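You operate a simulated robot arm through the tools that you are given. There is no shell and no other tool. Be economical: measure what you need, move in short steps, check, and stop when the job is done.

You are at the controls of a simulated two-armed robot. One attempt, no reset.

TASK
Gauge the cream leg sample and press the matching glide onto it.
Fine: take the glide of the gauged size; slide the jaw back and stand the sample back in its place. Set down upright: what you pick out.

It is judged by the outcome, as a careful person would: the job done as asked, and still so three seconds after it is handed in. It fails if anything else is knocked over, pushed out of place, dropped, spilled or broken.

THE ROBOT
Two 7-joint arms with fingered hands on one trunk, on a base that drives. Base frame: it is fixed to the floor where the robot stands at the start and does not move with it; the origin is under the middle of the robot, x ahead of it, y to its left, z up. Readings come in mm, rad, newtons and seconds.
The left shoulder is at the start at [70, 166, 1093], the right one opposite. With the tool pointing down near the work surface each hand reaches from about 440 to 960 mm from the robot's upright axis, wherever it stands, measured 20 degrees to its own side. Places, roughly: bed of the size gauge [500, 0, 900]. Payload 4.1 kg a hand.
The tool frame of a hand sits at the grasp point between the pads (the TCP): z along the fingers, y along the line on which they close. The tips reach 32 mm beyond it. Largest opening 108 mm; the body of the gripper starts 38 mm behind the TCP. The gripper is a hand of 4 fingers: y runs from the thumb to the fingers, the wrist lies at [-16, -108, -186] in the tool frame, and closing takes about 1.5 s.
Orientation is that of the tool frame in the base frame, as a unit quaternion [x, y, z, w]. With the fingers straight down and the wrist toward the robot, the tool's x, y and z point along [0, 1, 0], [1, 0, 0] and [0, 0, -1] of the base frame.

THE INTERFACE
- The arms move only by the tool apply_moves. It takes "left_moves", "right_moves" or both (then of equal length, played together; a hand with none holds still); each is a list of rows, each a list of 6 numbers: the shift along the base's x, y, z in units of 100 mm (1.0 is 100 mm), then the turn, a rotation vector about the base's x, y, z in units of 45 degrees (1.0 is 45 degrees). In form: [[tx, ty, tz, rx, ry, rz], ...]. A call has 1 to 12 rows; each row is the pose to reach, as a shift and turn from the pose commanded when the call began. "left_gripper" and "right_gripper" are, for a hand that has rows, the finger opening in mm, from 0 to 108, set as the call begins (left out, the last holds). A call with a number of a shift or a turn outside -1 to 1 is refused whole. Rows are played at 5 a second. More than 50 mm and 0.15 rad between two rows, or a gripper value outside its range, and nothing of the call is played. Where a pose cannot be reached the arm comes as near as it can. A force on the tool above 50 N (or 10 N above the force at the start of the call, whichever is more), or a blocked arm, ends the call early, and 0.2 s more pass. Each finger travels about 45 mm/s and halts on what it meets, pressing with about 25 N; the grip force reading is that of the motor and also rises with nothing between the fingers. The clock runs only during rows and for 0.2 s after the last one: add rows that repeat a pose to give the fingers time. The reply holds the time, the measured pose of the TCP, the force on the tool along the base axes, the opening and the grip force, in the units named above and with some noise, with the torque about the TCP (base axes, N m) and any sound that the robot's microphone picked up.
- Cameras (640 x 400 px; columns grow to the right, rows downward): "scene" is now at [140.7, -10.7, 1325.2]; the picture's right is [-0.11, -0.99, 0.00], its down [-0.50, 0.05, -0.86] and it looks along [0.86, -0.09, -0.50] (base axes); focal length 227 px, centre (320, 200). "left" rides on the left gripper at [-64, -93, -131] in its tool frame; the picture's right is [-0.80, -0.28, 0.53], its down [0.55, -0.71, 0.45] and it looks along [0.25, 0.65, 0.72] (tool axes); focal length 247 px, centre (320, 200). "right" rides on the right gripper at [64, -93, -132] in its tool frame; the picture's right is [-0.80, 0.28, -0.53], its down [-0.55, -0.71, 0.45] and it looks along [-0.25, 0.65, 0.72] (tool axes); focal length 247 px, centre (320, 200). There is no depth. A picture from a camera that has moved, and an enlarged one, comes with that camera's place and axes in the base frame and with its lens.
- snapshot(camera): a new picture of that camera. No time passes.
- lift_body(by): slides the trunk up (or, below 0, down) by that many mm; the arms and the scene camera ride with it, the base frame stays. It gives what a move gives, with no picture.
- drive_base(legs): drives the robot by 1 to 6 legs, each [ahead, left, turn to the left] in mm, mm and rad, along the robot's own axes; the way and the turn of a leg run together, so that a leg with both is an arc; at most 1500 mm and 3.142 rad a leg. The arms and the cameras ride along, it lands a little off, and it stops where it bumps. It gives what a move gives.
- curl_fingers(index, middle, ring, thumb_bend, hand): sets how far each is bent, from 0 (flat) to 1 (curled in); at 0.3 the hand is open as for a grip, at 0.7 the pads meet at the TCP. One left out holds its place. A second passes; each finger stops where it meets its share of the squeeze, and holds until it gets a number again. A gripper value or a shape takes the hand back. It gives what a move gives, with no picture; readings hold the bend of each and the force on the fingers (four entries, about 0 where the hand has none), thumb and palm.
- set_grasp(shape, hand): the hand has 4 fingers and takes this shape, open, in about a second: jaw (thumb against the fingers, like two jaws); tri (thumb and two fingers); tip (a fingertip pinch); poke (one finger out to press); point (the index stretched); flat (the hand flat); cup (the hand cupped); fist (a fist). The gripper value then closes the fingers along that shape, each until it touches; the sizes above hold for jaw. It gives what a move gives, with no picture.
- turn_head(pan, tilt): turns the head with the scene camera to pan (to the left, within 1.501 rad either way) and tilt (down, from -0.506 to 1.204), counted from straight ahead of the robot. It gives what a move gives.
- inspect(camera, box): a new picture of the part [left, top, right, bottom] of that camera's present view, enlarged. No time passes.
- sign_off(): hands the job in; it is judged then, once.

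Go step by step. Nothing tells you exact positions but the pictures and the camera data: compare them with the known pose of the tool, close in by small moves and look again before you grip or let go. The budget is 120 turns and 92 pictures, counting those below and the enlarged ones. Unless the task says otherwise, let go and move clear before handing in, and close with one line.

The tools are called by a JSON object that holds its "method" and its "body". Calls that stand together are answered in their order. apply_moves: Moves the arms, as the interface text tells. Its arguments: {"type":"object","properties":{"left_moves":{"type":"array","items":{"type":"array","items":{"type":"number"}}},"left_gripper":{"type":"number"},"right_moves":{"type":"array","items":{"type":"array","items":{"type":"number"}}},"right_gripper":{"type":"number"}},"required":[]} The other tools are called the same way: lift_body (by) slides the trunk up or down; set_grasp (shape, hand) gives the hand a shape; curl_fingers (index, middle, ring, thumb_bend, hand) moves the fingers one by one; drive_base (legs) drives the base; turn_head (pan, tilt) turns the head that bears the scene camera; snapshot (camera) takes a picture; inspect (camera, box) takes an enlarged picture of a part of a camera's view; sign_off () hands the job in.

At the start:

```text
time_s: 0.0
left_position: [657.4, 143.4, 1242.0]
left_ee_rot: [0.707, 0.707, -0.001, -0.001]
left_wrist_force: [-0.6, 0.5, -0.7]
left_ft_torque: [-0.01, 0.02, 0.0]
left_width: 107.7
left_grasp_force: 0.1
left_shape: jaw
left_bend: [0.3, 0.3, 0.3, 0.3]
left_finger forces: [0.0, 0.1, 0.0, 0.0, 0.1, 0.1]
right_position: [584.1, -350.5, 1252.3]
right_ee_rot: [0.707, 0.707, -0.001, 0.0]
right_wrist_force: [0.6, 0.4, -1.0]
right_ft_torque: [0.06, 0.03, -0.02]
right_width: 107.8
right_grasp_force: 0.1
right_shape: jaw
right_bend: [0.3, 0.3, 0.3, 0.3]
right_finger forces: [0.0, 0.0, 0.0, 0.0, 0.0, 0.0]
trunk travel left (down, up): [-600.0, 340.0]
robot x, y, heading: [0.9, -0.4, -0.001]
head pan, tilt: [-0.106, 0.527]
```

scene: 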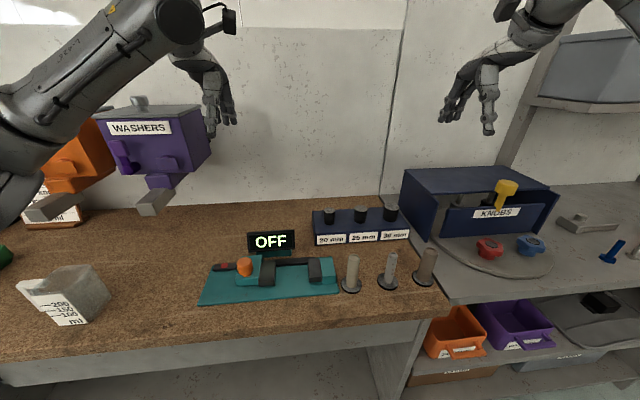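
right: 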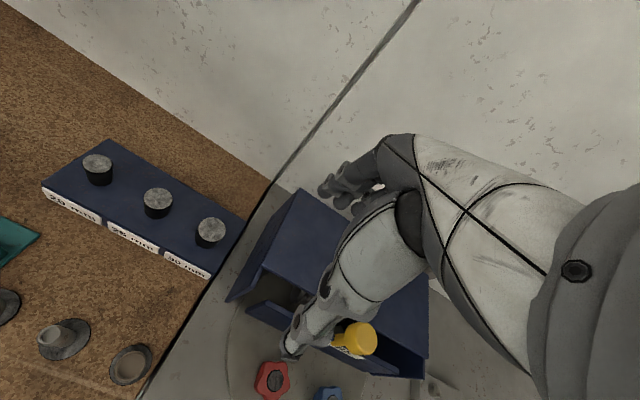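
left: 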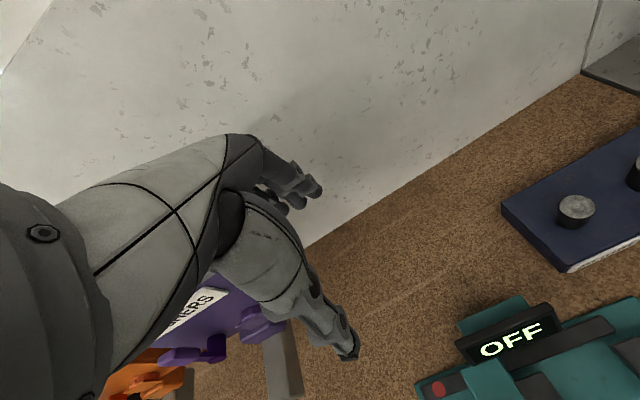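

I see a teal size gauge (display OFF), three leg samples to its right and a rack with three glides (20, 25, 30 mm?) behind them. I'll look closer before moving.

{"method": "inspect", "body": {"camera": "scene", "box": [190, 220, 350, 320]}}

{"method": "inspect", "body": {"camera": "scene", "box": [300, 195, 460, 295]}}

```text
4.00 times, centred on (270, 270) of scene
camera zoom: at [140.7, -10.7, 1325.2], right [-0.11, -0.99, 0.0], down [-0.5, 0.05, -0.86], along [0.86, -0.09, -0.5], focal length 909 px, centre (520, -80)
```

zoom: 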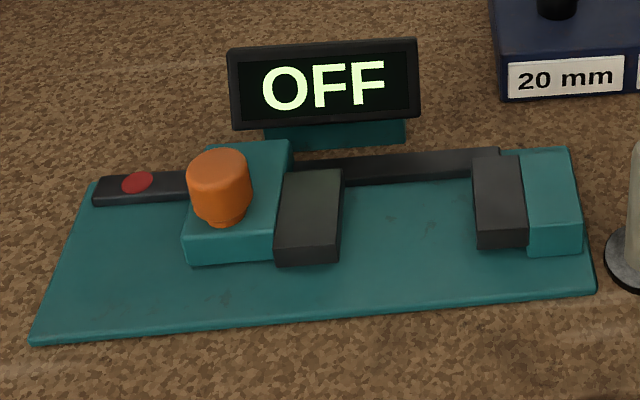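

```text
4.00 times, centred on (380, 245) of scene
camera zoom: at [140.7, -10.7, 1325.2], right [-0.11, -0.99, 0.0], down [-0.5, 0.05, -0.86], along [0.86, -0.09, -0.5], focal length 909 px, centre (80, 20)
```

zoom: 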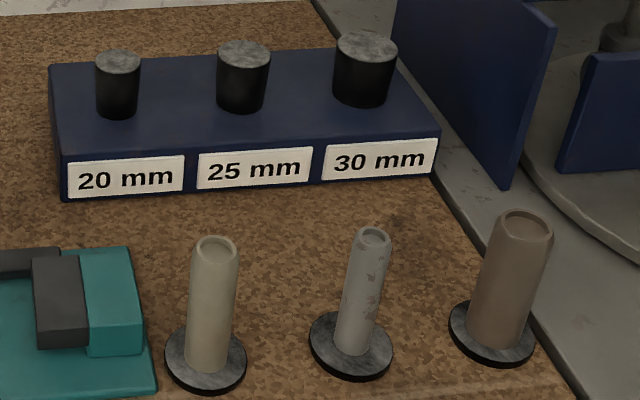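

The cream sample stands at about (483, -119), with its top near z 982. The gauge has a fixed jaw face at y≈-25 and a knob at about (521, 120). I'll bring the right hand above the sample.

{"method": "apply_moves", "body": {"right_moves": [[-0.25, 0.33, -0.25, 0, 0, 0], [-0.5, 0.66, -0.5, 0, 0, 0], [-0.75, 0.99, -0.75, 0, 0, 0]], "right_gripper": 80}}

{"method": "apply_moves", "body": {"right_moves": [[-0.1, 0.4, -0.28, 0, 0, 0], [-0.2, 0.8, -0.56, 0, 0, 0], [-0.26, 1.0, -0.8, 0, 0, 0], [-0.26, 1.0, -0.8, 0, 0, 0]]}}

{"method": "snapshot", "body": {"camera": "right"}}

{"method": "snapshot", "body": {"camera": "scene"}}

```text
time_s: 0.8
left_position: [659.3, 144.7, 1242.1]
left_ee_rot: [0.708, 0.707, -0.001, 0.0]
left_wrist_force: [0.6, -0.7, 0.8]
left_ft_torque: [-0.05, 0.03, 0.02]
left_width: 107.7
left_grasp_force: 0.0
left_shape: jaw
left_bend: [0.3, 0.3, 0.3, 0.3]
left_finger forces: [0.1, 0.0, 0.1, 0.1, 0.0, 0.1]
right_position: [510.5, -248.8, 1176.5]
right_ee_rot: [0.707, 0.707, 0.001, 0.0]
right_wrist_force: [0.2, 0.3, -0.3]
right_ft_torque: [0.0, 0.02, 0.0]
right_width: 80.1
right_grasp_force: 0.0
right_shape: jaw
right_bend: [0.26, 0.36, 0.34, 0.58]
right_finger forces: [0.0, 0.1, 0.0, 0.1, 0.1, 0.1]
trunk travel left (down, up): [-600.0, 340.0]
robot x, y, heading: [-1.5, 2.8, 0.005]
head pan, tilt: [-0.106, 0.527]
```

```text
time_s: 1.8
left_position: [658.6, 143.1, 1241.6]
left_ee_rot: [0.707, 0.707, 0.001, 0.001]
left_wrist_force: [0.2, 0.0, 0.3]
left_ft_torque: [0.01, -0.01, 0.0]
left_width: 107.7
left_grasp_force: 0.0
left_shape: jaw
left_bend: [0.3, 0.3, 0.3, 0.3]
left_finger forces: [0.0, 0.1, 0.0, 0.0, 0.1, 0.0]
right_position: [484.0, -150.9, 1096.2]
right_ee_rot: [0.707, 0.707, 0.0, -0.001]
right_wrist_force: [-0.7, 0.2, -0.3]
right_ft_torque: [0.02, 0.01, 0.0]
right_width: 80.3
right_grasp_force: 0.0
right_shape: jaw
right_bend: [0.26, 0.36, 0.34, 0.58]
right_finger forces: [0.1, 0.0, 0.0, 0.0, 0.0, 0.0]
trunk travel left (down, up): [-600.0, 340.0]
robot x, y, heading: [-4.2, -2.2, -0.001]
head pan, tilt: [-0.106, 0.527]
```

```text
86 pictures are left
camera right: at [390.7, -84.8, 1228.2], right [0.28, -0.8, 0.53], down [-0.71, -0.55, -0.45], along [0.65, -0.25, -0.72], focal length 247 px, centre (320, 200)
```

right: 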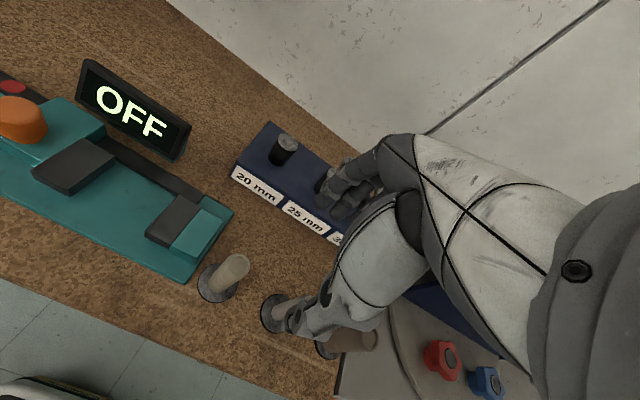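

```text
85 pictures are left
camera scene: at [140.6, -10.6, 1325.2], right [-0.11, -0.99, 0.0], down [-0.5, 0.05, -0.86], along [0.86, -0.09, -0.5], focal length 227 px, centre (320, 200)
```

scene: 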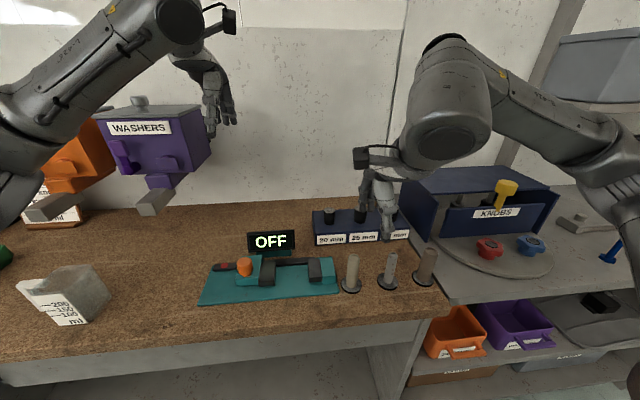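

The hand camera agrees with the first estimate: the sample is at about (483, -117). I'll move over it, go lower and look again.

{"method": "apply_moves", "body": {"right_moves": [[0, 0.34, -0.3, 0, 0, 0], [0, 0.34, -0.7, 0, 0, 0], [0, 0.34, -0.7, 0, 0, 0]]}}

{"method": "snapshot", "body": {"camera": "right"}}

{"method": "inspect", "body": {"camera": "scene", "box": [280, 200, 440, 300]}}

```text
time_s: 2.6
left_position: [657.7, 143.5, 1241.6]
left_ee_rot: [0.707, 0.707, 0.0, 0.001]
left_wrist_force: [0.4, 0.4, -0.5]
left_ft_torque: [-0.01, 0.01, -0.02]
left_width: 107.7
left_grasp_force: 0.1
left_shape: jaw
left_bend: [0.3, 0.3, 0.3, 0.3]
left_finger forces: [0.0, 0.1, 0.0, 0.0, 0.1, 0.0]
right_position: [483.1, -115.8, 1025.8]
right_ee_rot: [0.707, 0.707, 0.0, 0.001]
right_wrist_force: [-0.2, -1.2, -0.8]
right_ft_torque: [-0.01, 0.03, 0.01]
right_width: 80.3
right_grasp_force: 0.2
right_shape: jaw
right_bend: [0.26, 0.36, 0.34, 0.58]
right_finger forces: [0.1, 0.0, 0.1, 0.0, 0.0, 0.0]
trunk travel left (down, up): [-600.0, 340.0]
robot x, y, heading: [0.5, -2.9, 0.001]
head pan, tilt: [-0.106, 0.527]
```

```text
84 pictures are left
camera right: at [390.4, -50.3, 1158.5], right [0.28, -0.8, 0.53], down [-0.71, -0.55, -0.45], along [0.65, -0.25, -0.72], focal length 247 px, centre (320, 200)
```

right: 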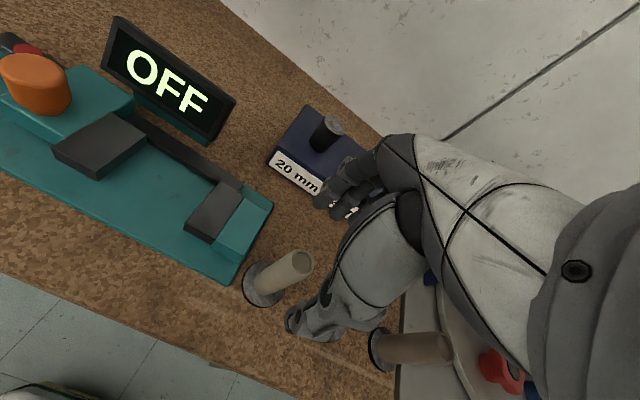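

```text
4.00 times, centred on (360, 250) of scene
camera zoom: at [140.4, -9.9, 1325.2], right [-0.11, -0.99, 0.0], down [-0.5, 0.05, -0.86], along [0.86, -0.09, -0.5], focal length 909 px, centre (160, 0)
```

zoom: 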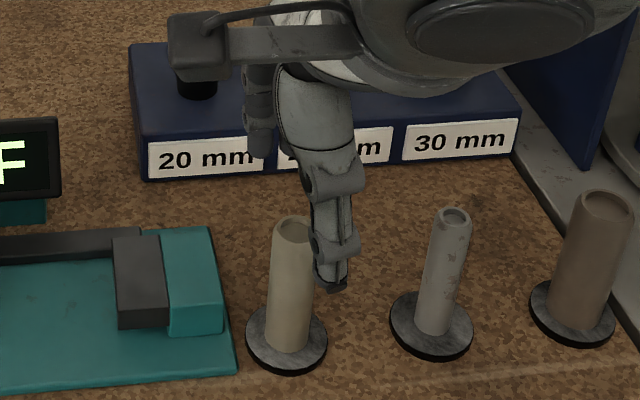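

The thumb and sample line up. I'll lower the hand around the sample and close.

{"method": "apply_moves", "body": {"right_moves": [[0, -0.01, -0.3, 0, 0, 0], [0, -0.01, -0.66, 0, 0, 0], [0, -0.01, -0.66, 0, 0, 0]]}}

{"method": "snapshot", "body": {"camera": "right"}}

{"method": "inspect", "body": {"camera": "scene", "box": [280, 200, 440, 300]}}

```text
time_s: 3.4
left_position: [657.5, 142.8, 1242.9]
left_ee_rot: [0.707, 0.707, 0.0, 0.0]
left_wrist_force: [0.0, 0.5, -0.2]
left_ft_torque: [-0.01, 0.01, 0.0]
left_width: 107.7
left_grasp_force: 0.1
left_shape: jaw
left_bend: [0.3, 0.3, 0.3, 0.3]
left_finger forces: [0.1, 0.1, 0.0, 0.1, 0.0, 0.1]
right_position: [483.3, -117.2, 961.8]
right_ee_rot: [0.707, 0.707, 0.0, 0.0]
right_wrist_force: [-0.6, -0.3, -0.4]
right_ft_torque: [0.01, 0.0, 0.0]
right_width: 80.5
right_grasp_force: 0.0
right_shape: jaw
right_bend: [0.26, 0.36, 0.34, 0.58]
right_finger forces: [0.1, 0.0, 0.0, 0.0, 0.0, 0.1]
trunk travel left (down, up): [-600.0, 340.0]
robot x, y, heading: [-1.3, 0.7, -0.001]
head pan, tilt: [-0.106, 0.527]
```

```text
82 pictures are left
camera right: at [390.5, -51.7, 1091.8], right [0.28, -0.8, 0.53], down [-0.71, -0.55, -0.45], along [0.65, -0.25, -0.72], focal length 247 px, centre (320, 200)
```

right: 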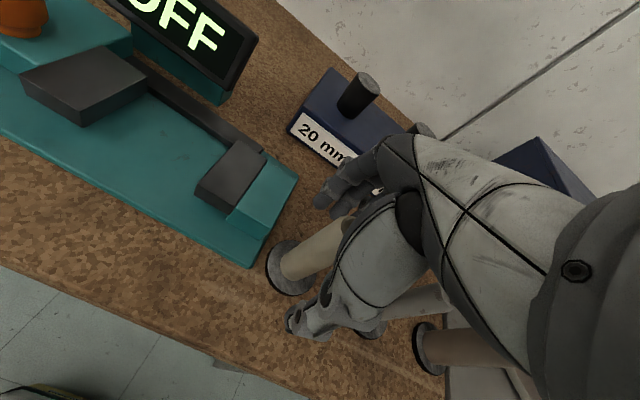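

```text
4.00 times, centred on (360, 250) of scene
camera zoom: at [140.3, -10.6, 1325.2], right [-0.11, -0.99, 0.0], down [-0.5, 0.05, -0.86], along [0.86, -0.09, -0.5], focal length 909 px, centre (160, 0)
```

zoom: 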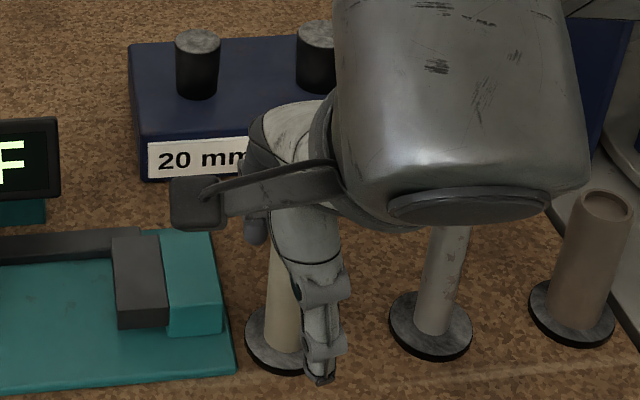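

Everything is in position around the sample, so I'll close the grip.

{"method": "apply_moves", "body": {"right_moves": [[0, 0, 0, 0, 0, 0], [0, 0, 0, 0, 0, 0], [0, 0, 0, 0, 0, 0], [0, 0, 0, 0, 0, 0], [0, 0, 0, 0, 0, 0], [0, 0, 0, 0, 0, 0], [0, 0, 0, 0, 0, 0], [0, 0, 0, 0, 0, 0]], "right_gripper": 5}}

{"method": "snapshot", "body": {"camera": "right"}}

```text
time_s: 5.2
left_position: [657.9, 142.7, 1241.8]
left_ee_rot: [0.707, 0.707, 0.0, 0.0]
left_wrist_force: [0.1, 0.1, 0.3]
left_ft_torque: [0.01, 0.01, 0.03]
left_width: 107.4
left_grasp_force: 0.1
left_shape: jaw
left_bend: [0.3, 0.3, 0.3, 0.3]
left_finger forces: [0.0, 0.0, 0.1, 0.0, 0.1, 0.0]
right_position: [484.4, -117.6, 960.8]
right_ee_rot: [0.707, 0.707, 0.0, 0.0]
right_wrist_force: [0.6, -0.3, -0.3]
right_ft_torque: [0.0, 0.01, -0.01]
right_width: 17.2
right_grasp_force: 25.0
right_shape: jaw
right_bend: [0.73, 0.61, 0.67, 0.75]
right_finger forces: [13.6, 6.6, 0.1, 0.0, 21.4, 0.0]
trunk travel left (down, up): [-600.0, 340.0]
robot x, y, heading: [-2.9, -2.0, -0.002]
head pan, tilt: [-0.106, 0.527]
```

```text
80 pictures are left
camera right: at [390.8, -51.7, 1091.9], right [0.28, -0.8, 0.53], down [-0.71, -0.55, -0.45], along [0.65, -0.25, -0.72], focal length 247 px, centre (320, 200)
```

right: 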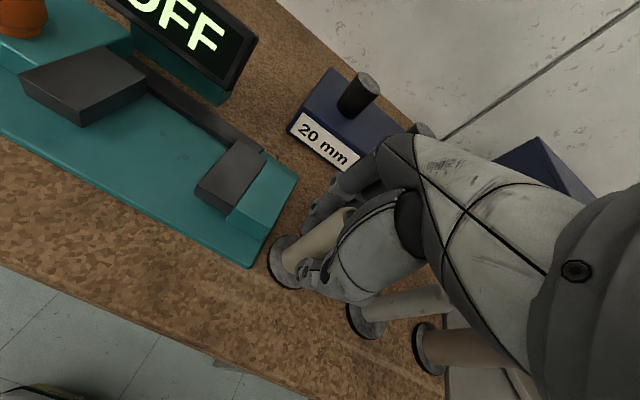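

The grip holds with index, middle and thumb. I'll lift 60 mm and check.

{"method": "apply_moves", "body": {"right_moves": [[0, 0, 0.15, 0, 0, 0], [0, 0, 0.4, 0, 0, 0], [0, 0, 0.65, 0, 0, 0], [0, 0, 0.65, 0, 0, 0]]}}

{"method": "snapshot", "body": {"camera": "right"}}

{"method": "inspect", "body": {"camera": "scene", "box": [240, 200, 400, 300]}}

```text
time_s: 6.2
left_position: [657.6, 142.3, 1241.7]
left_ee_rot: [0.707, 0.707, -0.001, 0.0]
left_wrist_force: [-0.4, -0.2, 0.5]
left_ft_torque: [0.01, 0.01, 0.02]
left_width: 107.6
left_grasp_force: 0.1
left_shape: jaw
left_bend: [0.3, 0.3, 0.3, 0.3]
left_finger forces: [0.1, 0.0, 0.1, 0.1, 0.0, 0.1]
right_position: [483.8, -117.9, 1026.3]
right_ee_rot: [0.707, 0.707, 0.0, 0.0]
right_wrist_force: [0.5, -0.2, -1.1]
right_ft_torque: [0.01, 0.05, 0.01]
right_width: 17.2
right_grasp_force: 25.1
right_shape: jaw
right_bend: [0.73, 0.61, 0.67, 0.75]
right_finger forces: [14.0, 6.9, 0.0, 0.0, 21.1, 0.0]
trunk travel left (down, up): [-600.0, 340.0]
robot x, y, heading: [1.4, -0.3, 0.004]
head pan, tilt: [-0.106, 0.527]
```

```text
79 pictures are left
camera right: at [390.8, -51.9, 1156.7], right [0.28, -0.8, 0.53], down [-0.71, -0.55, -0.45], along [0.65, -0.25, -0.72], focal length 247 px, centre (320, 200)
```

right: 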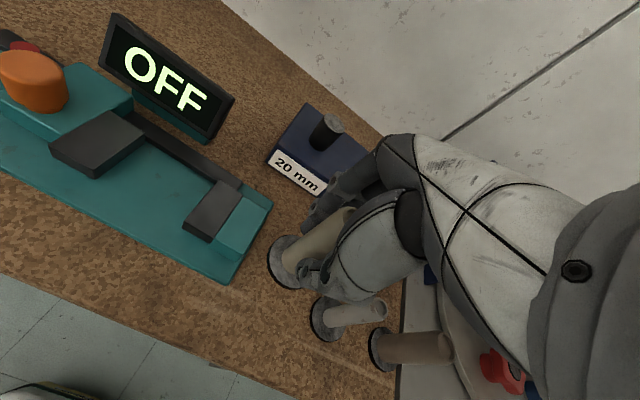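

```text
4.00 times, centred on (320, 250) of scene
camera zoom: at [141.1, -10.7, 1325.1], right [-0.11, -0.99, 0.0], down [-0.5, 0.05, -0.86], along [0.86, -0.09, -0.5], focal length 909 px, centre (320, 0)
```

zoom: 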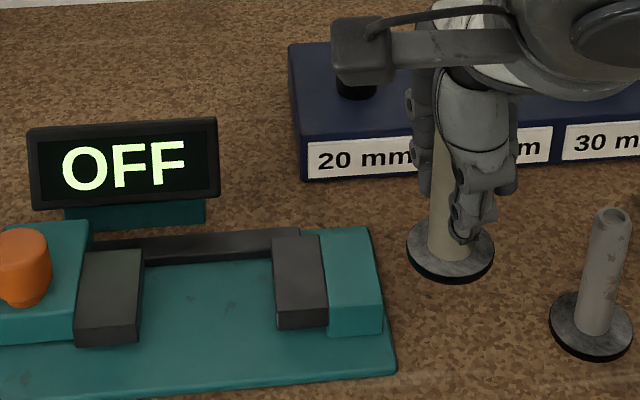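

The disc lifted with the sample, so it's a flange on the leg. I need to see whether the jaws leave room for that flange.

{"method": "inspect", "body": {"camera": "right", "box": [30, 90, 190, 190]}}

{"method": "inspect", "body": {"camera": "right", "box": [160, 150, 320, 300]}}

{"method": "inspect", "body": {"camera": "scene", "box": [235, 245, 345, 310]}}

```text
4.00 times, centred on (110, 140) of right
camera zoom: at [390.8, -51.9, 1156.7], right [0.28, -0.8, 0.53], down [-0.71, -0.55, -0.45], along [0.65, -0.25, -0.72], focal length 988 px, centre (1160, 440)
```

zoom: 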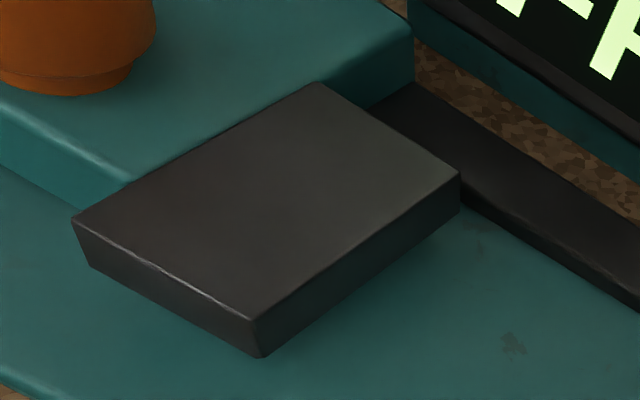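

```text
2.67 times, centred on (240, 225) of right
camera zoom: at [390.8, -51.9, 1156.7], right [0.28, -0.8, 0.53], down [-0.71, -0.55, -0.45], along [0.65, -0.25, -0.72], focal length 659 px, centre (533, 133)
```

zoom: 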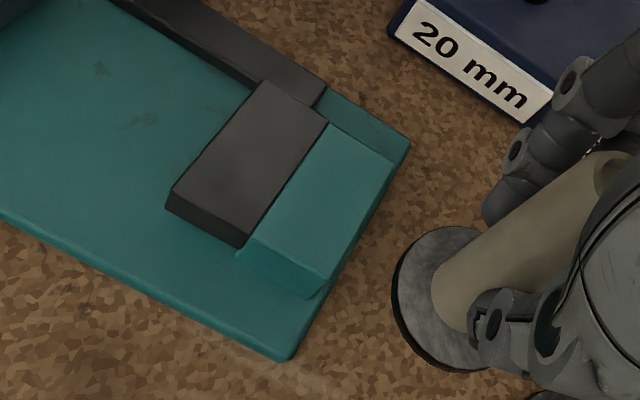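

```text
5.82 times, centred on (290, 278) of scene
camera zoom: at [141.1, -10.7, 1325.1], right [-0.11, -0.99, 0.0], down [-0.5, 0.05, -0.86], along [0.86, -0.09, -0.5], focal length 1322 px, centre (494, -251)
```

zoom: 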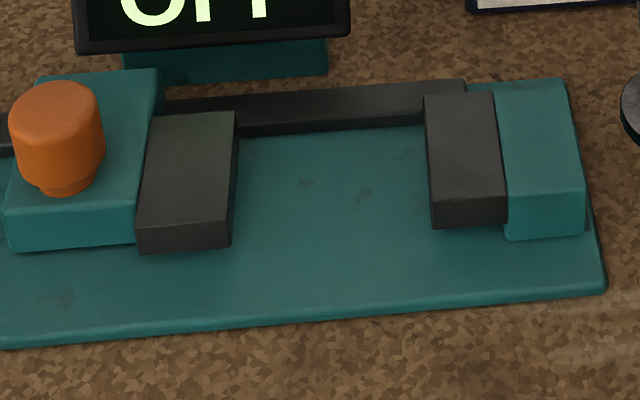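

The jaw pads overhang the bed by about 20 mm, so the flange can slide under them. My grip is a bit low for the fingers to clear the pads. I'll set the sample back in its exact place and regrip about 13 mm higher.

{"method": "apply_moves", "body": {"right_moves": [[0, 0, -0.3, 0, 0, 0], [0, 0, -0.5, 0, 0, 0], [0, 0, -0.6, 0, 0, 0], [0, 0, -0.64, 0, 0, 0], [0, 0, -0.65, 0, 0, 0]]}}

{"method": "apply_moves", "body": {"right_moves": [[0, 0, 0, 0, 0, 0], [0, 0, 0, 0, 0, 0], [0, 0, 0, 0, 0, 0], [0, 0, 0, 0, 0, 0], [0, 0, 0, 0, 0, 0], [0, 0, 0.06, 0, 0, 0], [0, 0, 0.13, 0, 0, 0], [0, 0, 0.13, 0, 0, 0]], "right_gripper": 70}}

{"method": "inspect", "body": {"camera": "scene", "box": [280, 200, 440, 300]}}

{"method": "snapshot", "body": {"camera": "right"}}

```text
time_s: 7.4
left_position: [659.3, 143.2, 1241.8]
left_ee_rot: [0.707, 0.707, 0.0, 0.001]
left_wrist_force: [-0.1, -0.4, 0.0]
left_ft_torque: [0.0, -0.01, 0.0]
left_width: 107.8
left_grasp_force: 0.1
left_shape: jaw
left_bend: [0.3, 0.3, 0.3, 0.3]
left_finger forces: [0.1, 0.1, 0.0, 0.0, 0.0, 0.0]
right_position: [484.1, -117.7, 960.9]
right_ee_rot: [0.707, 0.707, 0.0, 0.0]
right_wrist_force: [0.2, 0.0, 1.3]
right_ft_torque: [-0.02, -0.05, 0.01]
right_width: 17.1
right_grasp_force: 24.7
right_shape: jaw
right_bend: [0.73, 0.61, 0.67, 0.75]
right_finger forces: [14.2, 6.7, 0.1, 0.1, 21.4, 0.0]
trunk travel left (down, up): [-600.0, 340.0]
robot x, y, heading: [1.3, -2.8, -0.0]
head pan, tilt: [-0.106, 0.527]
```

```text
time_s: 9.2
left_position: [658.0, 142.7, 1242.2]
left_ee_rot: [0.707, 0.707, 0.0, -0.001]
left_wrist_force: [1.4, 0.4, -0.4]
left_ft_torque: [-0.01, 0.01, 0.01]
left_width: 107.4
left_grasp_force: 0.0
left_shape: jaw
left_bend: [0.3, 0.3, 0.3, 0.3]
left_finger forces: [0.0, 0.0, 0.1, 0.0, 0.1, 0.0]
right_position: [484.6, -117.7, 974.2]
right_ee_rot: [0.707, 0.707, 0.0, 0.0]
right_wrist_force: [0.6, 0.5, -0.5]
right_ft_torque: [-0.01, -0.01, 0.0]
right_width: 69.6
right_grasp_force: 0.1
right_shape: jaw
right_bend: [0.27, 0.39, 0.37, 0.64]
right_finger forces: [0.0, 0.0, 0.1, 0.0, 0.0, 0.1]
trunk travel left (down, up): [-600.0, 340.0]
robot x, y, heading: [1.3, 0.6, 0.007]
head pan, tilt: [-0.106, 0.527]
```

```text
4.00 times, centred on (360, 250) of scene
camera zoom: at [140.8, -10.7, 1325.1], right [-0.11, -0.99, 0.0], down [-0.5, 0.05, -0.86], along [0.86, -0.09, -0.5], focal length 909 px, centre (160, 0)
```

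zoom: 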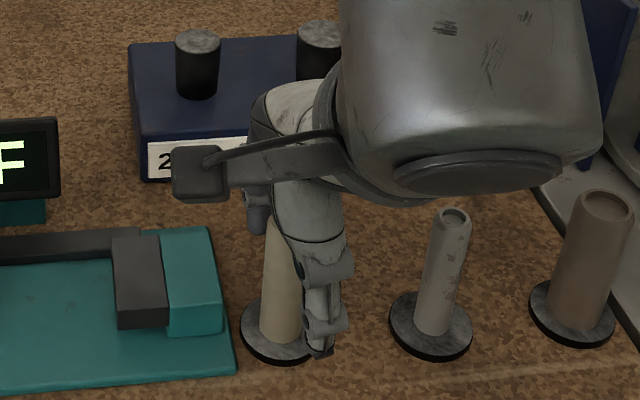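

```text
73 pictures are left
camera right: at [390.9, -52.2, 1105.0], right [0.28, -0.8, 0.53], down [-0.71, -0.55, -0.45], along [0.65, -0.25, -0.72], focal length 247 px, centre (320, 200)
```

right: 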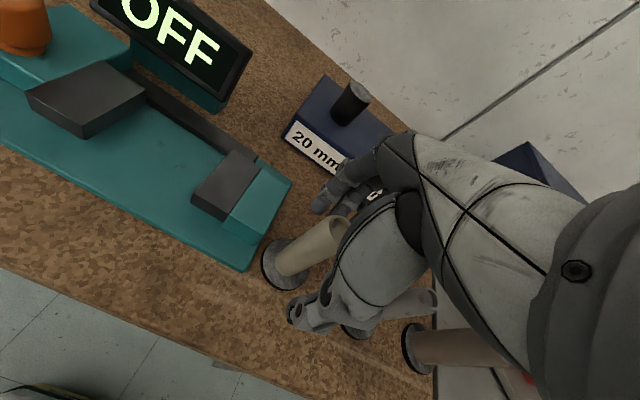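

Gripping dragged the sample about 8 mm in +x, so I'll correct for that when I return it. Now I'll close at this higher spot and lift.

{"method": "apply_moves", "body": {"right_moves": [[0, 0, 0, 0, 0, 0], [0, 0, 0, 0, 0, 0], [0, 0, 0, 0, 0, 0], [0, 0, 0, 0, 0, 0], [0, 0, 0, 0, 0, 0], [0, 0, 0, 0, 0, 0], [0, 0, 0, 0, 0, 0], [0, 0, 0, 0, 0, 0]], "right_gripper": 5}}

{"method": "inspect", "body": {"camera": "scene", "box": [280, 200, 440, 300]}}

{"method": "apply_moves", "body": {"right_moves": [[0, 0, 0.15, 0, 0, 0], [0, 0, 0.4, 0, 0, 0], [0, 0, 0.7, 0, 0, 0], [0, 0, 0.7, 0, 0, 0]]}}

{"method": "inspect", "body": {"camera": "scene", "box": [280, 200, 440, 300]}}

{"method": "snapshot", "body": {"camera": "right"}}

```text
time_s: 11.0
left_position: [658.0, 143.4, 1241.9]
left_ee_rot: [0.707, 0.707, 0.0, 0.0]
left_wrist_force: [-0.1, 0.0, 0.6]
left_ft_torque: [0.02, -0.03, 0.03]
left_width: 107.4
left_grasp_force: 0.0
left_shape: jaw
left_bend: [0.3, 0.3, 0.3, 0.3]
left_finger forces: [0.1, 0.0, 0.0, 0.0, 0.0, 0.0]
right_position: [483.1, -118.3, 973.2]
right_ee_rot: [0.707, 0.707, 0.0, 0.0]
right_wrist_force: [0.1, -1.0, 1.2]
right_ft_torque: [0.0, 0.03, 0.0]
right_width: 17.2
right_grasp_force: 24.5
right_shape: jaw
right_bend: [0.73, 0.62, 0.67, 0.75]
right_finger forces: [14.2, 6.0, 0.1, 0.0, 21.4, 0.1]
trunk travel left (down, up): [-600.0, 340.0]
robot x, y, heading: [2.8, -0.5, -0.001]
head pan, tilt: [-0.106, 0.527]
```

```text
4.00 times, centred on (360, 250) of scene
camera zoom: at [140.6, -10.6, 1325.2], right [-0.11, -0.99, 0.0], down [-0.5, 0.05, -0.86], along [0.86, -0.09, -0.5], focal length 909 px, centre (160, 0)
```

zoom: 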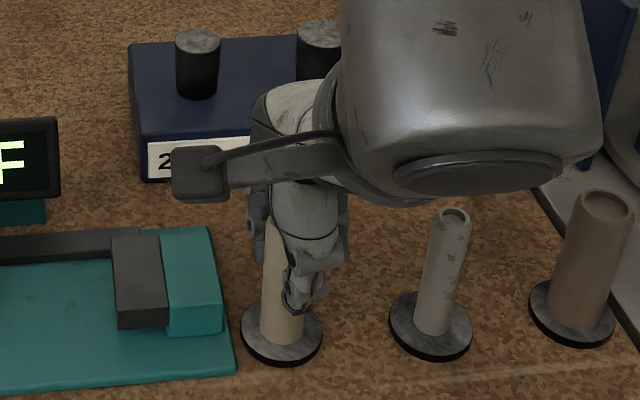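

```text
time_s: 12.0
left_position: [660.0, 142.3, 1241.9]
left_ee_rot: [0.708, 0.707, -0.001, 0.0]
left_wrist_force: [0.4, 0.8, -0.5]
left_ft_torque: [0.0, 0.02, 0.01]
left_width: 107.6
left_grasp_force: 0.1
left_shape: jaw
left_bend: [0.3, 0.3, 0.3, 0.3]
left_finger forces: [0.0, 0.0, 0.0, 0.0, 0.0, 0.1]
right_position: [485.3, -118.5, 1044.4]
right_ee_rot: [0.706, 0.708, -0.001, -0.001]
right_wrist_force: [-0.2, -0.3, -1.6]
right_ft_torque: [0.01, 0.02, 0.02]
right_width: 17.1
right_grasp_force: 24.7
right_shape: jaw
right_bend: [0.73, 0.62, 0.67, 0.75]
right_finger forces: [14.3, 6.0, 0.1, 0.0, 21.2, 0.1]
trunk travel left (down, up): [-600.0, 340.0]
robot x, y, heading: [0.1, -1.5, -0.001]
head pan, tilt: [-0.106, 0.527]
```

```text
4.00 times, centred on (360, 250) of scene
camera zoom: at [141.1, -10.9, 1325.1], right [-0.11, -0.99, 0.0], down [-0.5, 0.05, -0.86], along [0.86, -0.09, -0.5], focal length 909 px, centre (160, 0)
```

zoom: 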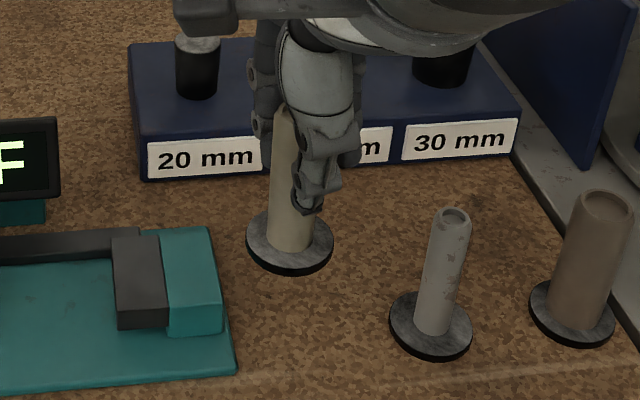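

```text
70 pictures are left
camera right: at [392.1, -52.4, 1174.9], right [0.28, -0.8, 0.53], down [-0.71, -0.55, -0.45], along [0.65, -0.25, -0.72], focal length 247 px, centre (320, 200)
```

right: 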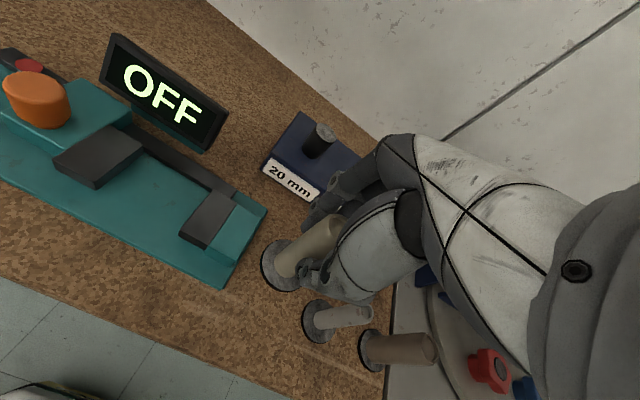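

The sample is held upright at TCP +6.5 mm in x. I'll carry it over the gauge bed at (505, 15) and look again before lowering.

{"method": "apply_moves", "body": {"right_moves": [[0.05, 0.4, 0, 0, 0, 0], [0.1, 0.8, 0, 0, 0, 0], [0.14, 1.0, 0, 0, 0, 0]]}}

{"method": "apply_moves", "body": {"right_moves": [[0.0, 0.33, 0, 0, 0, 0], [0, 0.33, -0.2, 0, 0, 0], [0, 0.33, -0.2, 0, 0, 0]]}}

{"method": "inspect", "body": {"camera": "scene", "box": [220, 200, 380, 300]}}

{"method": "snapshot", "body": {"camera": "right"}}

{"method": "snapshot", "body": {"camera": "left"}}

```text
time_s: 12.8
left_position: [659.0, 142.6, 1241.0]
left_ee_rot: [0.707, 0.707, 0.0, 0.0]
left_wrist_force: [0.2, -0.7, 0.9]
left_ft_torque: [-0.04, 0.01, 0.02]
left_width: 107.9
left_grasp_force: 0.1
left_shape: jaw
left_bend: [0.3, 0.3, 0.3, 0.3]
left_finger forces: [0.0, 0.0, 0.0, 0.0, 0.1, 0.1]
right_position: [497.7, -15.6, 1044.0]
right_ee_rot: [0.707, 0.707, 0.0, 0.0]
right_wrist_force: [0.9, -0.2, -1.4]
right_ft_torque: [0.0, -0.01, 0.02]
right_width: 16.9
right_grasp_force: 25.1
right_shape: jaw
right_bend: [0.73, 0.62, 0.67, 0.75]
right_finger forces: [14.5, 6.0, 0.0, 0.0, 21.2, 0.1]
trunk travel left (down, up): [-600.0, 340.0]
robot x, y, heading: [-0.9, 0.4, -0.003]
head pan, tilt: [-0.106, 0.527]
```

```text
time_s: 13.6
left_position: [658.9, 143.2, 1242.4]
left_ee_rot: [0.707, 0.707, 0.0, 0.001]
left_wrist_force: [0.1, -0.3, 0.4]
left_ft_torque: [0.0, 0.01, -0.01]
left_width: 107.5
left_grasp_force: 0.0
left_shape: jaw
left_bend: [0.3, 0.3, 0.3, 0.3]
left_finger forces: [0.0, 0.0, 0.0, 0.1, 0.0, 0.0]
right_position: [496.6, 17.5, 1022.5]
right_ee_rot: [0.707, 0.707, 0.0, 0.0]
right_wrist_force: [0.8, -0.7, -2.3]
right_ft_torque: [0.01, -0.03, 0.0]
right_width: 17.0
right_grasp_force: 25.6
right_shape: jaw
right_bend: [0.73, 0.62, 0.67, 0.75]
right_finger forces: [14.6, 6.1, 0.1, 0.0, 21.1, 0.0]
trunk travel left (down, up): [-600.0, 340.0]
robot x, y, heading: [2.7, 6.9, -0.004]
head pan, tilt: [-0.106, 0.527]
```

```text
4.00 times, centred on (300, 250) of scene
camera zoom: at [140.6, -10.2, 1325.2], right [-0.11, -0.99, 0.0], down [-0.5, 0.05, -0.86], along [0.86, -0.09, -0.5], focal length 909 px, centre (400, 0)
```

zoom: 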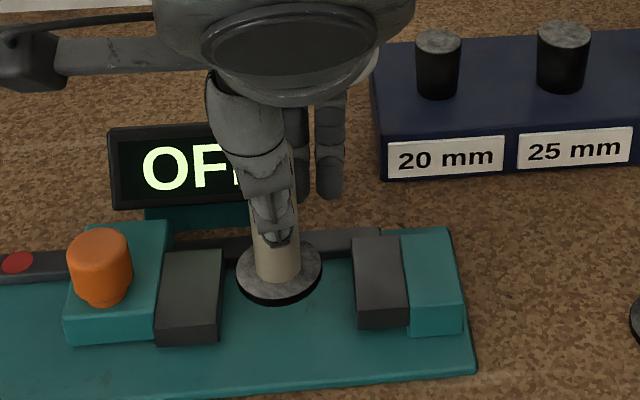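

```text
68 pictures are left
camera right: at [404.6, 82.1, 1154.1], right [0.28, -0.8, 0.53], down [-0.71, -0.55, -0.45], along [0.65, -0.25, -0.72], focal length 247 px, centre (320, 200)
```

right: 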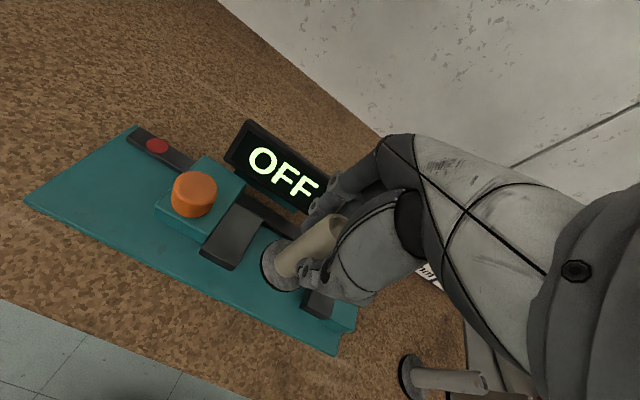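

```text
67 pictures are left
camera left: at [564.9, 78.3, 1374.3], right [-0.28, -0.8, -0.53], down [-0.71, 0.55, -0.45], along [0.65, 0.25, -0.72], focal length 247 px, centre (320, 200)
```

left: 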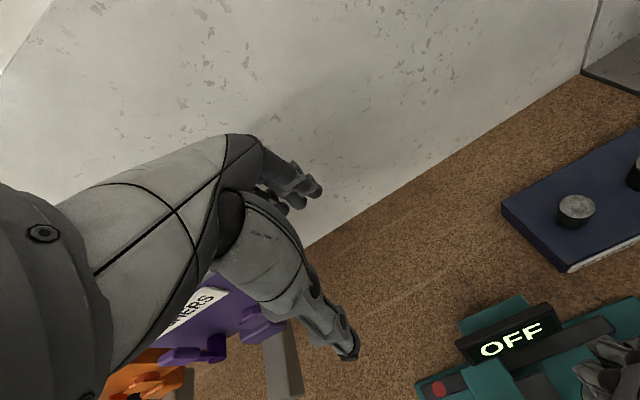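

Sample is over the jaw gap and clear of both pads. I'll lower to just above the bed.

{"method": "apply_moves", "body": {"right_moves": [[0.02, 0, -0.2, 0, 0, 0], [0.02, 0, -0.34, 0, 0, 0], [0.02, 0, -0.38, 0, 0, 0], [0.02, 0, -0.38, 0, 0, 0]]}}

{"method": "inspect", "body": {"camera": "scene", "box": [240, 230, 340, 293]}}

```text
time_s: 14.6
left_position: [658.5, 143.3, 1241.8]
left_ee_rot: [0.707, 0.707, 0.0, -0.001]
left_wrist_force: [-1.0, 0.1, -0.3]
left_ft_torque: [0.01, -0.01, 0.01]
left_width: 107.8
left_grasp_force: 0.1
left_shape: jaw
left_bend: [0.3, 0.3, 0.3, 0.3]
left_finger forces: [0.0, 0.0, 0.0, 0.1, 0.0, 0.0]
right_position: [498.5, 15.4, 985.7]
right_ee_rot: [0.707, 0.707, 0.0, 0.0]
right_wrist_force: [0.3, 0.3, -1.7]
right_ft_torque: [0.01, -0.01, 0.0]
right_width: 17.1
right_grasp_force: 25.0
right_shape: jaw
right_bend: [0.73, 0.62, 0.67, 0.75]
right_finger forces: [14.6, 6.1, 0.0, 0.0, 21.1, 0.0]
trunk travel left (down, up): [-600.0, 340.0]
robot x, y, heading: [2.0, 0.1, 0.005]
head pan, tilt: [-0.106, 0.527]
```

```text
6.35 times, centred on (290, 262) of scene
camera zoom: at [140.9, -10.5, 1325.1], right [-0.11, -0.99, 0.0], down [-0.5, 0.05, -0.86], along [0.86, -0.09, -0.5], focal length 1442 px, centre (510, -190)
```

zoom: 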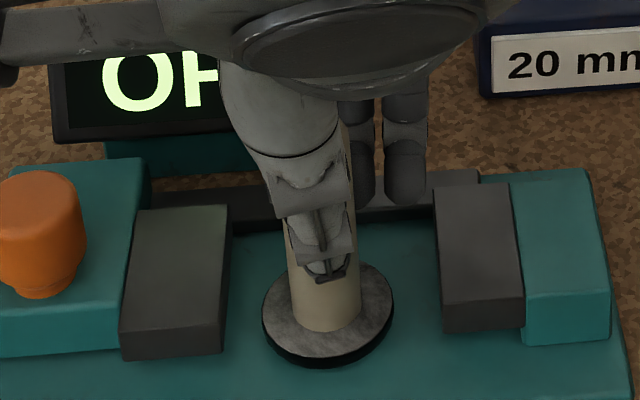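

A few mm above the bed. I'll feel down gently.

{"method": "apply_moves", "body": {"right_moves": [[0, 0, -0.02, 0, 0, 0], [0, 0, -0.04, 0, 0, 0], [0, 0, -0.04, 0, 0, 0]]}}

{"method": "inspect", "body": {"camera": "scene", "box": [240, 230, 340, 293]}}

```text
time_s: 15.4
left_position: [658.2, 143.0, 1241.4]
left_ee_rot: [0.707, 0.707, 0.0, 0.0]
left_wrist_force: [-0.2, -0.5, -0.6]
left_ft_torque: [-0.01, 0.01, 0.01]
left_width: 107.6
left_grasp_force: 0.0
left_shape: jaw
left_bend: [0.3, 0.3, 0.3, 0.3]
left_finger forces: [0.0, 0.0, 0.0, 0.1, 0.1, 0.0]
right_position: [499.5, 15.5, 981.6]
right_ee_rot: [0.707, 0.707, 0.0, 0.001]
right_wrist_force: [-0.8, -0.1, 2.2]
right_ft_torque: [-0.01, -0.04, 0.0]
right_width: 17.1
right_grasp_force: 24.8
right_shape: jaw
right_bend: [0.73, 0.62, 0.67, 0.75]
right_finger forces: [14.5, 6.3, 0.0, 0.0, 21.9, 0.1]
trunk travel left (down, up): [-600.0, 340.0]
robot x, y, heading: [2.1, 1.9, 0.002]
head pan, tilt: [-0.106, 0.527]
```

```text
6.35 times, centred on (290, 262) of scene
camera zoom: at [140.6, -10.6, 1325.2], right [-0.11, -0.99, 0.0], down [-0.5, 0.05, -0.86], along [0.86, -0.09, -0.5], focal length 1442 px, centre (510, -190)
```

zoom: 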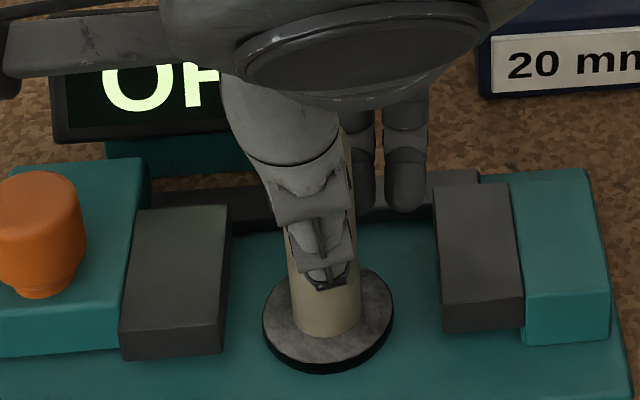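

Contact with the bed is confirmed. I'll release, then raise and move the right hand clear.

{"method": "apply_moves", "body": {"right_moves": [[0, 0, 0, 0, 0, 0], [0, 0, 0, 0, 0, 0], [0, 0, 0, 0, 0, 0], [0, 0, 0, 0, 0, 0], [0, 0, 0, 0, 0, 0], [0, 0, 0.1, 0, 0, 0], [0, 0, 0.4, 0, 0, 0], [0, 0, 0.8, 0, 0, 0], [0, 0, 1.0, 0, 0, 0]], "right_gripper": 60}}

{"method": "apply_moves", "body": {"right_moves": [[0, -0.4, 0.2, 0, 0, 0], [0, -0.8, 0.4, 0, 0, 0], [0, -1.0, 0.7, 0, 0, 0], [0, -1.0, 0.7, 0, 0, 0]]}}

{"method": "apply_moves", "body": {"right_moves": [[0, -0.45, 0, 0, 0, 0], [0, -0.9, 0, 0, 0, 0], [0, -1.0, 0, 0, 0, 0]]}}

{"method": "inspect", "body": {"camera": "scene", "box": [190, 220, 350, 320]}}

```text
time_s: 17.4
left_position: [657.4, 143.6, 1242.7]
left_ee_rot: [0.708, 0.707, -0.001, 0.0]
left_wrist_force: [-0.2, 0.5, 0.6]
left_ft_torque: [0.01, -0.01, 0.0]
left_width: 107.6
left_grasp_force: 0.0
left_shape: jaw
left_bend: [0.3, 0.3, 0.3, 0.3]
left_finger forces: [0.1, 0.1, 0.0, 0.0, 0.1, 0.1]
right_position: [499.4, 16.0, 1083.8]
right_ee_rot: [0.707, 0.707, 0.0, 0.0]
right_wrist_force: [-0.7, -0.5, 0.0]
right_ft_torque: [0.04, 0.0, 0.0]
right_width: 60.1
right_grasp_force: 0.0
right_shape: jaw
right_bend: [0.74, 0.43, 0.4, 0.69]
right_finger forces: [0.0, 0.0, 0.0, 0.0, 0.0, 0.1]
trunk travel left (down, up): [-600.0, 340.0]
robot x, y, heading: [-0.4, 1.7, 0.001]
head pan, tilt: [-0.106, 0.527]
```

```text
time_s: 18.4
left_position: [658.8, 143.1, 1241.9]
left_ee_rot: [0.707, 0.707, -0.001, -0.001]
left_wrist_force: [0.2, -0.7, 0.1]
left_ft_torque: [0.01, 0.02, -0.03]
left_width: 107.5
left_grasp_force: 0.1
left_shape: jaw
left_bend: [0.3, 0.3, 0.3, 0.3]
left_finger forces: [0.1, 0.0, 0.0, 0.0, 0.1, 0.1]
right_position: [499.3, -84.7, 1153.1]
right_ee_rot: [0.707, 0.707, 0.0, 0.0]
right_wrist_force: [-0.8, 0.1, 0.0]
right_ft_torque: [0.03, -0.01, -0.01]
right_width: 59.5
right_grasp_force: 0.0
right_shape: jaw
right_bend: [0.74, 0.43, 0.4, 0.69]
right_finger forces: [0.1, 0.1, 0.0, 0.0, 0.1, 0.0]
trunk travel left (down, up): [-600.0, 340.0]
robot x, y, heading: [-1.7, 0.5, 0.0]
head pan, tilt: [-0.106, 0.527]
```

```text
time_s: 19.2
left_position: [658.6, 144.2, 1241.7]
left_ee_rot: [0.707, 0.708, -0.002, 0.0]
left_wrist_force: [-0.5, 0.3, 0.8]
left_ft_torque: [0.02, -0.04, -0.02]
left_width: 107.5
left_grasp_force: 0.0
left_shape: jaw
left_bend: [0.3, 0.3, 0.3, 0.3]
left_finger forces: [0.0, 0.0, 0.1, 0.0, 0.0, 0.1]
right_position: [498.4, -184.2, 1152.9]
right_ee_rot: [0.706, 0.708, 0.0, -0.001]
right_wrist_force: [-0.5, 0.5, -0.1]
right_ft_torque: [0.0, -0.01, 0.02]
right_width: 59.8
right_grasp_force: 0.0
right_shape: jaw
right_bend: [0.74, 0.43, 0.4, 0.69]
right_finger forces: [0.0, 0.0, 0.1, 0.1, 0.1, 0.1]
trunk travel left (down, up): [-600.0, 340.0]
robot x, y, heading: [0.9, 0.4, 0.004]
head pan, tilt: [-0.106, 0.527]
```

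```text
4.00 times, centred on (270, 270) of scene
camera zoom: at [140.9, -9.6, 1325.1], right [-0.11, -0.99, 0.0], down [-0.5, 0.05, -0.86], along [0.86, -0.09, -0.5], focal length 909 px, centre (520, -80)
```

zoom: 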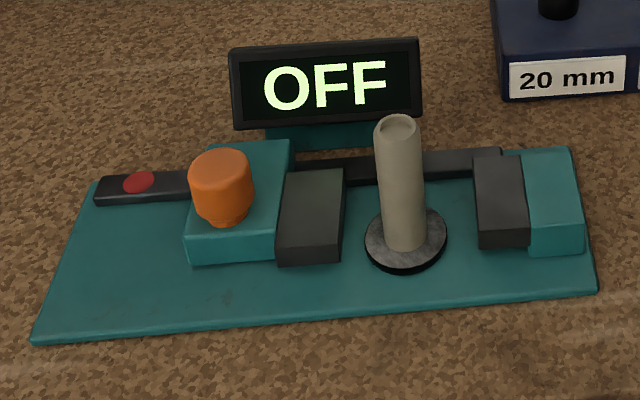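

The sample stands safely in the gap. Next I'll switch the gauge on with the left hand by pressing the red button at about (556, 177, 918), using the poke shape.

{"method": "set_grasp", "body": {"shape": "poke", "hand": "left"}}

{"method": "apply_moves", "body": {"left_moves": [[-0.25, 0.1, -0.4, 0, 0, 0], [-0.5, 0.2, -0.75, 0, 0, 0], [-0.7, 0.3, -1.0, 0, 0, 0]]}}

{"method": "apply_moves", "body": {"left_moves": [[-0.15, 0.05, -0.4, 0, 0, 0], [-0.32, 0.05, -0.8, 0, 0, 0], [-0.32, 0.05, -0.8, 0, 0, 0]]}}

{"method": "snapshot", "body": {"camera": "scene"}}

{"method": "snapshot", "body": {"camera": "left"}}

```text
time_s: 20.1
left_position: [657.6, 143.1, 1241.9]
left_ee_rot: [0.707, 0.708, 0.0, 0.0]
left_wrist_force: [0.2, -0.3, 0.0]
left_ft_torque: [-0.02, 0.0, 0.01]
left_width: 0.0
left_grasp_force: 0.1
left_shape: poke
left_bend: [0.7, 0.7, 0.99, 1.0]
left_finger forces: [0.0, 0.1, 0.0, 0.0, 0.0, 0.1]
right_position: [499.1, -185.4, 1152.9]
right_ee_rot: [0.707, 0.707, 0.0, 0.0]
right_wrist_force: [-0.9, -0.5, -0.5]
right_ft_torque: [0.04, 0.01, -0.02]
right_width: 59.9
right_grasp_force: 0.2
right_shape: jaw
right_bend: [0.74, 0.43, 0.4, 0.69]
right_finger forces: [0.0, 0.0, 0.1, 0.1, 0.0, 0.0]
trunk travel left (down, up): [-600.0, 340.0]
robot x, y, heading: [-0.6, -3.0, -0.003]
head pan, tilt: [-0.106, 0.527]
```

```text
time_s: 20.9
left_position: [587.5, 172.6, 1141.2]
left_ee_rot: [0.707, 0.708, -0.001, 0.001]
left_wrist_force: [0.6, 0.6, -0.3]
left_ft_torque: [-0.02, 0.03, 0.01]
left_width: 0.3
left_grasp_force: 0.0
left_shape: poke
left_bend: [0.7, 0.7, 0.99, 1.0]
left_finger forces: [0.1, 0.0, 0.0, 0.0, 0.0, 0.0]
right_position: [498.9, -185.7, 1153.7]
right_ee_rot: [0.707, 0.707, 0.0, 0.001]
right_wrist_force: [0.0, 0.1, -0.1]
right_ft_torque: [-0.01, 0.04, 0.01]
right_width: 59.6
right_grasp_force: 0.0
right_shape: jaw
right_bend: [0.74, 0.43, 0.4, 0.69]
right_finger forces: [0.0, 0.1, 0.0, 0.0, 0.1, 0.0]
trunk travel left (down, up): [-600.0, 340.0]
robot x, y, heading: [1.3, -0.4, 0.002]
head pan, tilt: [-0.106, 0.527]
```

```text
time_s: 21.7
left_position: [556.2, 177.1, 1060.4]
left_ee_rot: [0.707, 0.707, 0.0, 0.001]
left_wrist_force: [0.5, -0.1, -0.5]
left_ft_torque: [0.02, 0.0, -0.03]
left_width: 0.0
left_grasp_force: 0.1
left_shape: poke
left_bend: [0.7, 0.7, 0.99, 1.0]
left_finger forces: [0.0, 0.1, 0.1, 0.0, 0.1, 0.0]
right_position: [498.3, -185.0, 1152.3]
right_ee_rot: [0.707, 0.707, 0.0, 0.0]
right_wrist_force: [-0.5, 0.7, -0.1]
right_ft_torque: [0.01, 0.0, -0.01]
right_width: 59.8
right_grasp_force: 0.0
right_shape: jaw
right_bend: [0.74, 0.43, 0.4, 0.69]
right_finger forces: [0.0, 0.1, 0.1, 0.1, 0.0, 0.0]
trunk travel left (down, up): [-600.0, 340.0]
robot x, y, heading: [0.4, 0.9, 0.002]
head pan, tilt: [-0.106, 0.527]
```

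```text
63 pictures are left
camera scene: at [140.8, -11.2, 1325.1], right [-0.11, -0.99, 0.0], down [-0.5, 0.05, -0.86], along [0.86, -0.09, -0.5], focal length 227 px, centre (320, 200)
```

scene: 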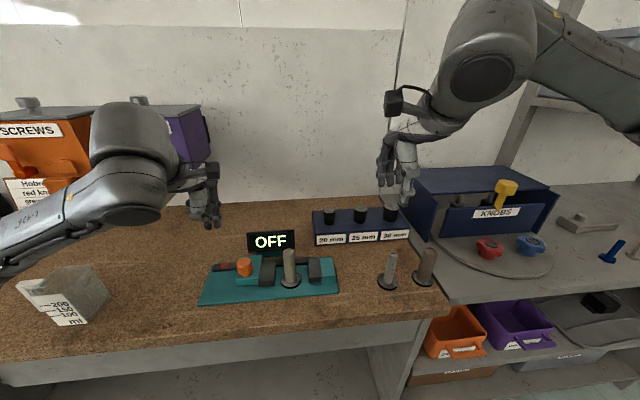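

```text
62 pictures are left
camera left: at [462.4, 111.8, 1193.0], right [-0.28, -0.8, -0.53], down [-0.71, 0.55, -0.45], along [0.65, 0.25, -0.72], focal length 247 px, centre (320, 200)
```

left: 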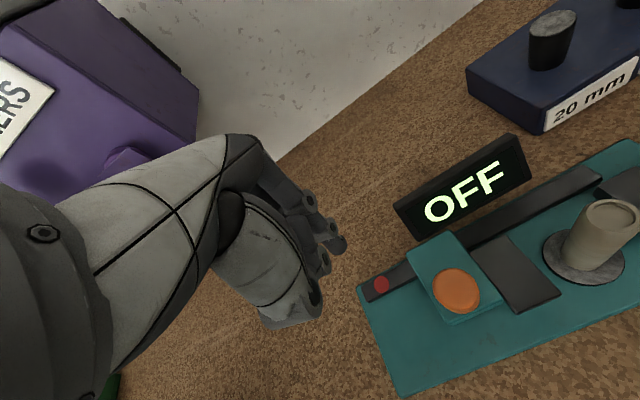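

The poke hand is above the button area. I'll zoom in to see where the poking fingertip is.

{"method": "inspect", "body": {"camera": "scene", "box": [160, 170, 260, 280]}}

{"method": "inspect", "body": {"camera": "left", "box": [220, 160, 420, 330]}}

```text
3.64 times, centred on (210, 225) of scene
camera zoom: at [140.8, -11.2, 1325.1], right [-0.11, -0.99, 0.0], down [-0.5, 0.05, -0.86], along [0.86, -0.09, -0.5], focal length 826 px, centre (720, 109)
```

zoom: 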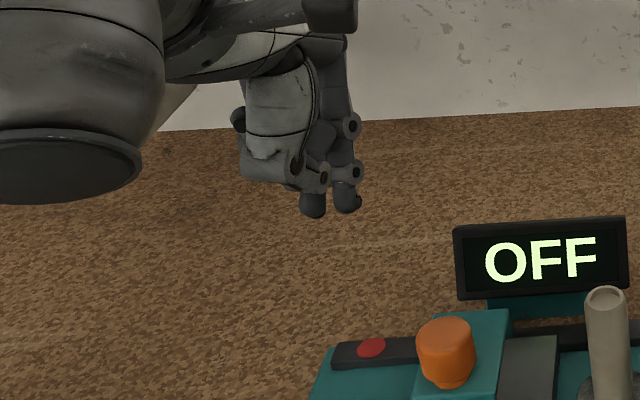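

```text
2.35 times, centred on (320, 245) of left
camera zoom: at [462.4, 111.8, 1193.0], right [-0.28, -0.8, -0.53], down [-0.71, 0.55, -0.45], along [0.65, 0.25, -0.72], focal length 581 px, centre (320, 94)
```

zoom: 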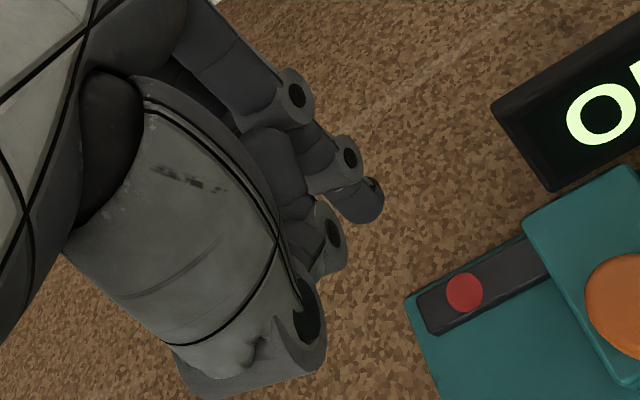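

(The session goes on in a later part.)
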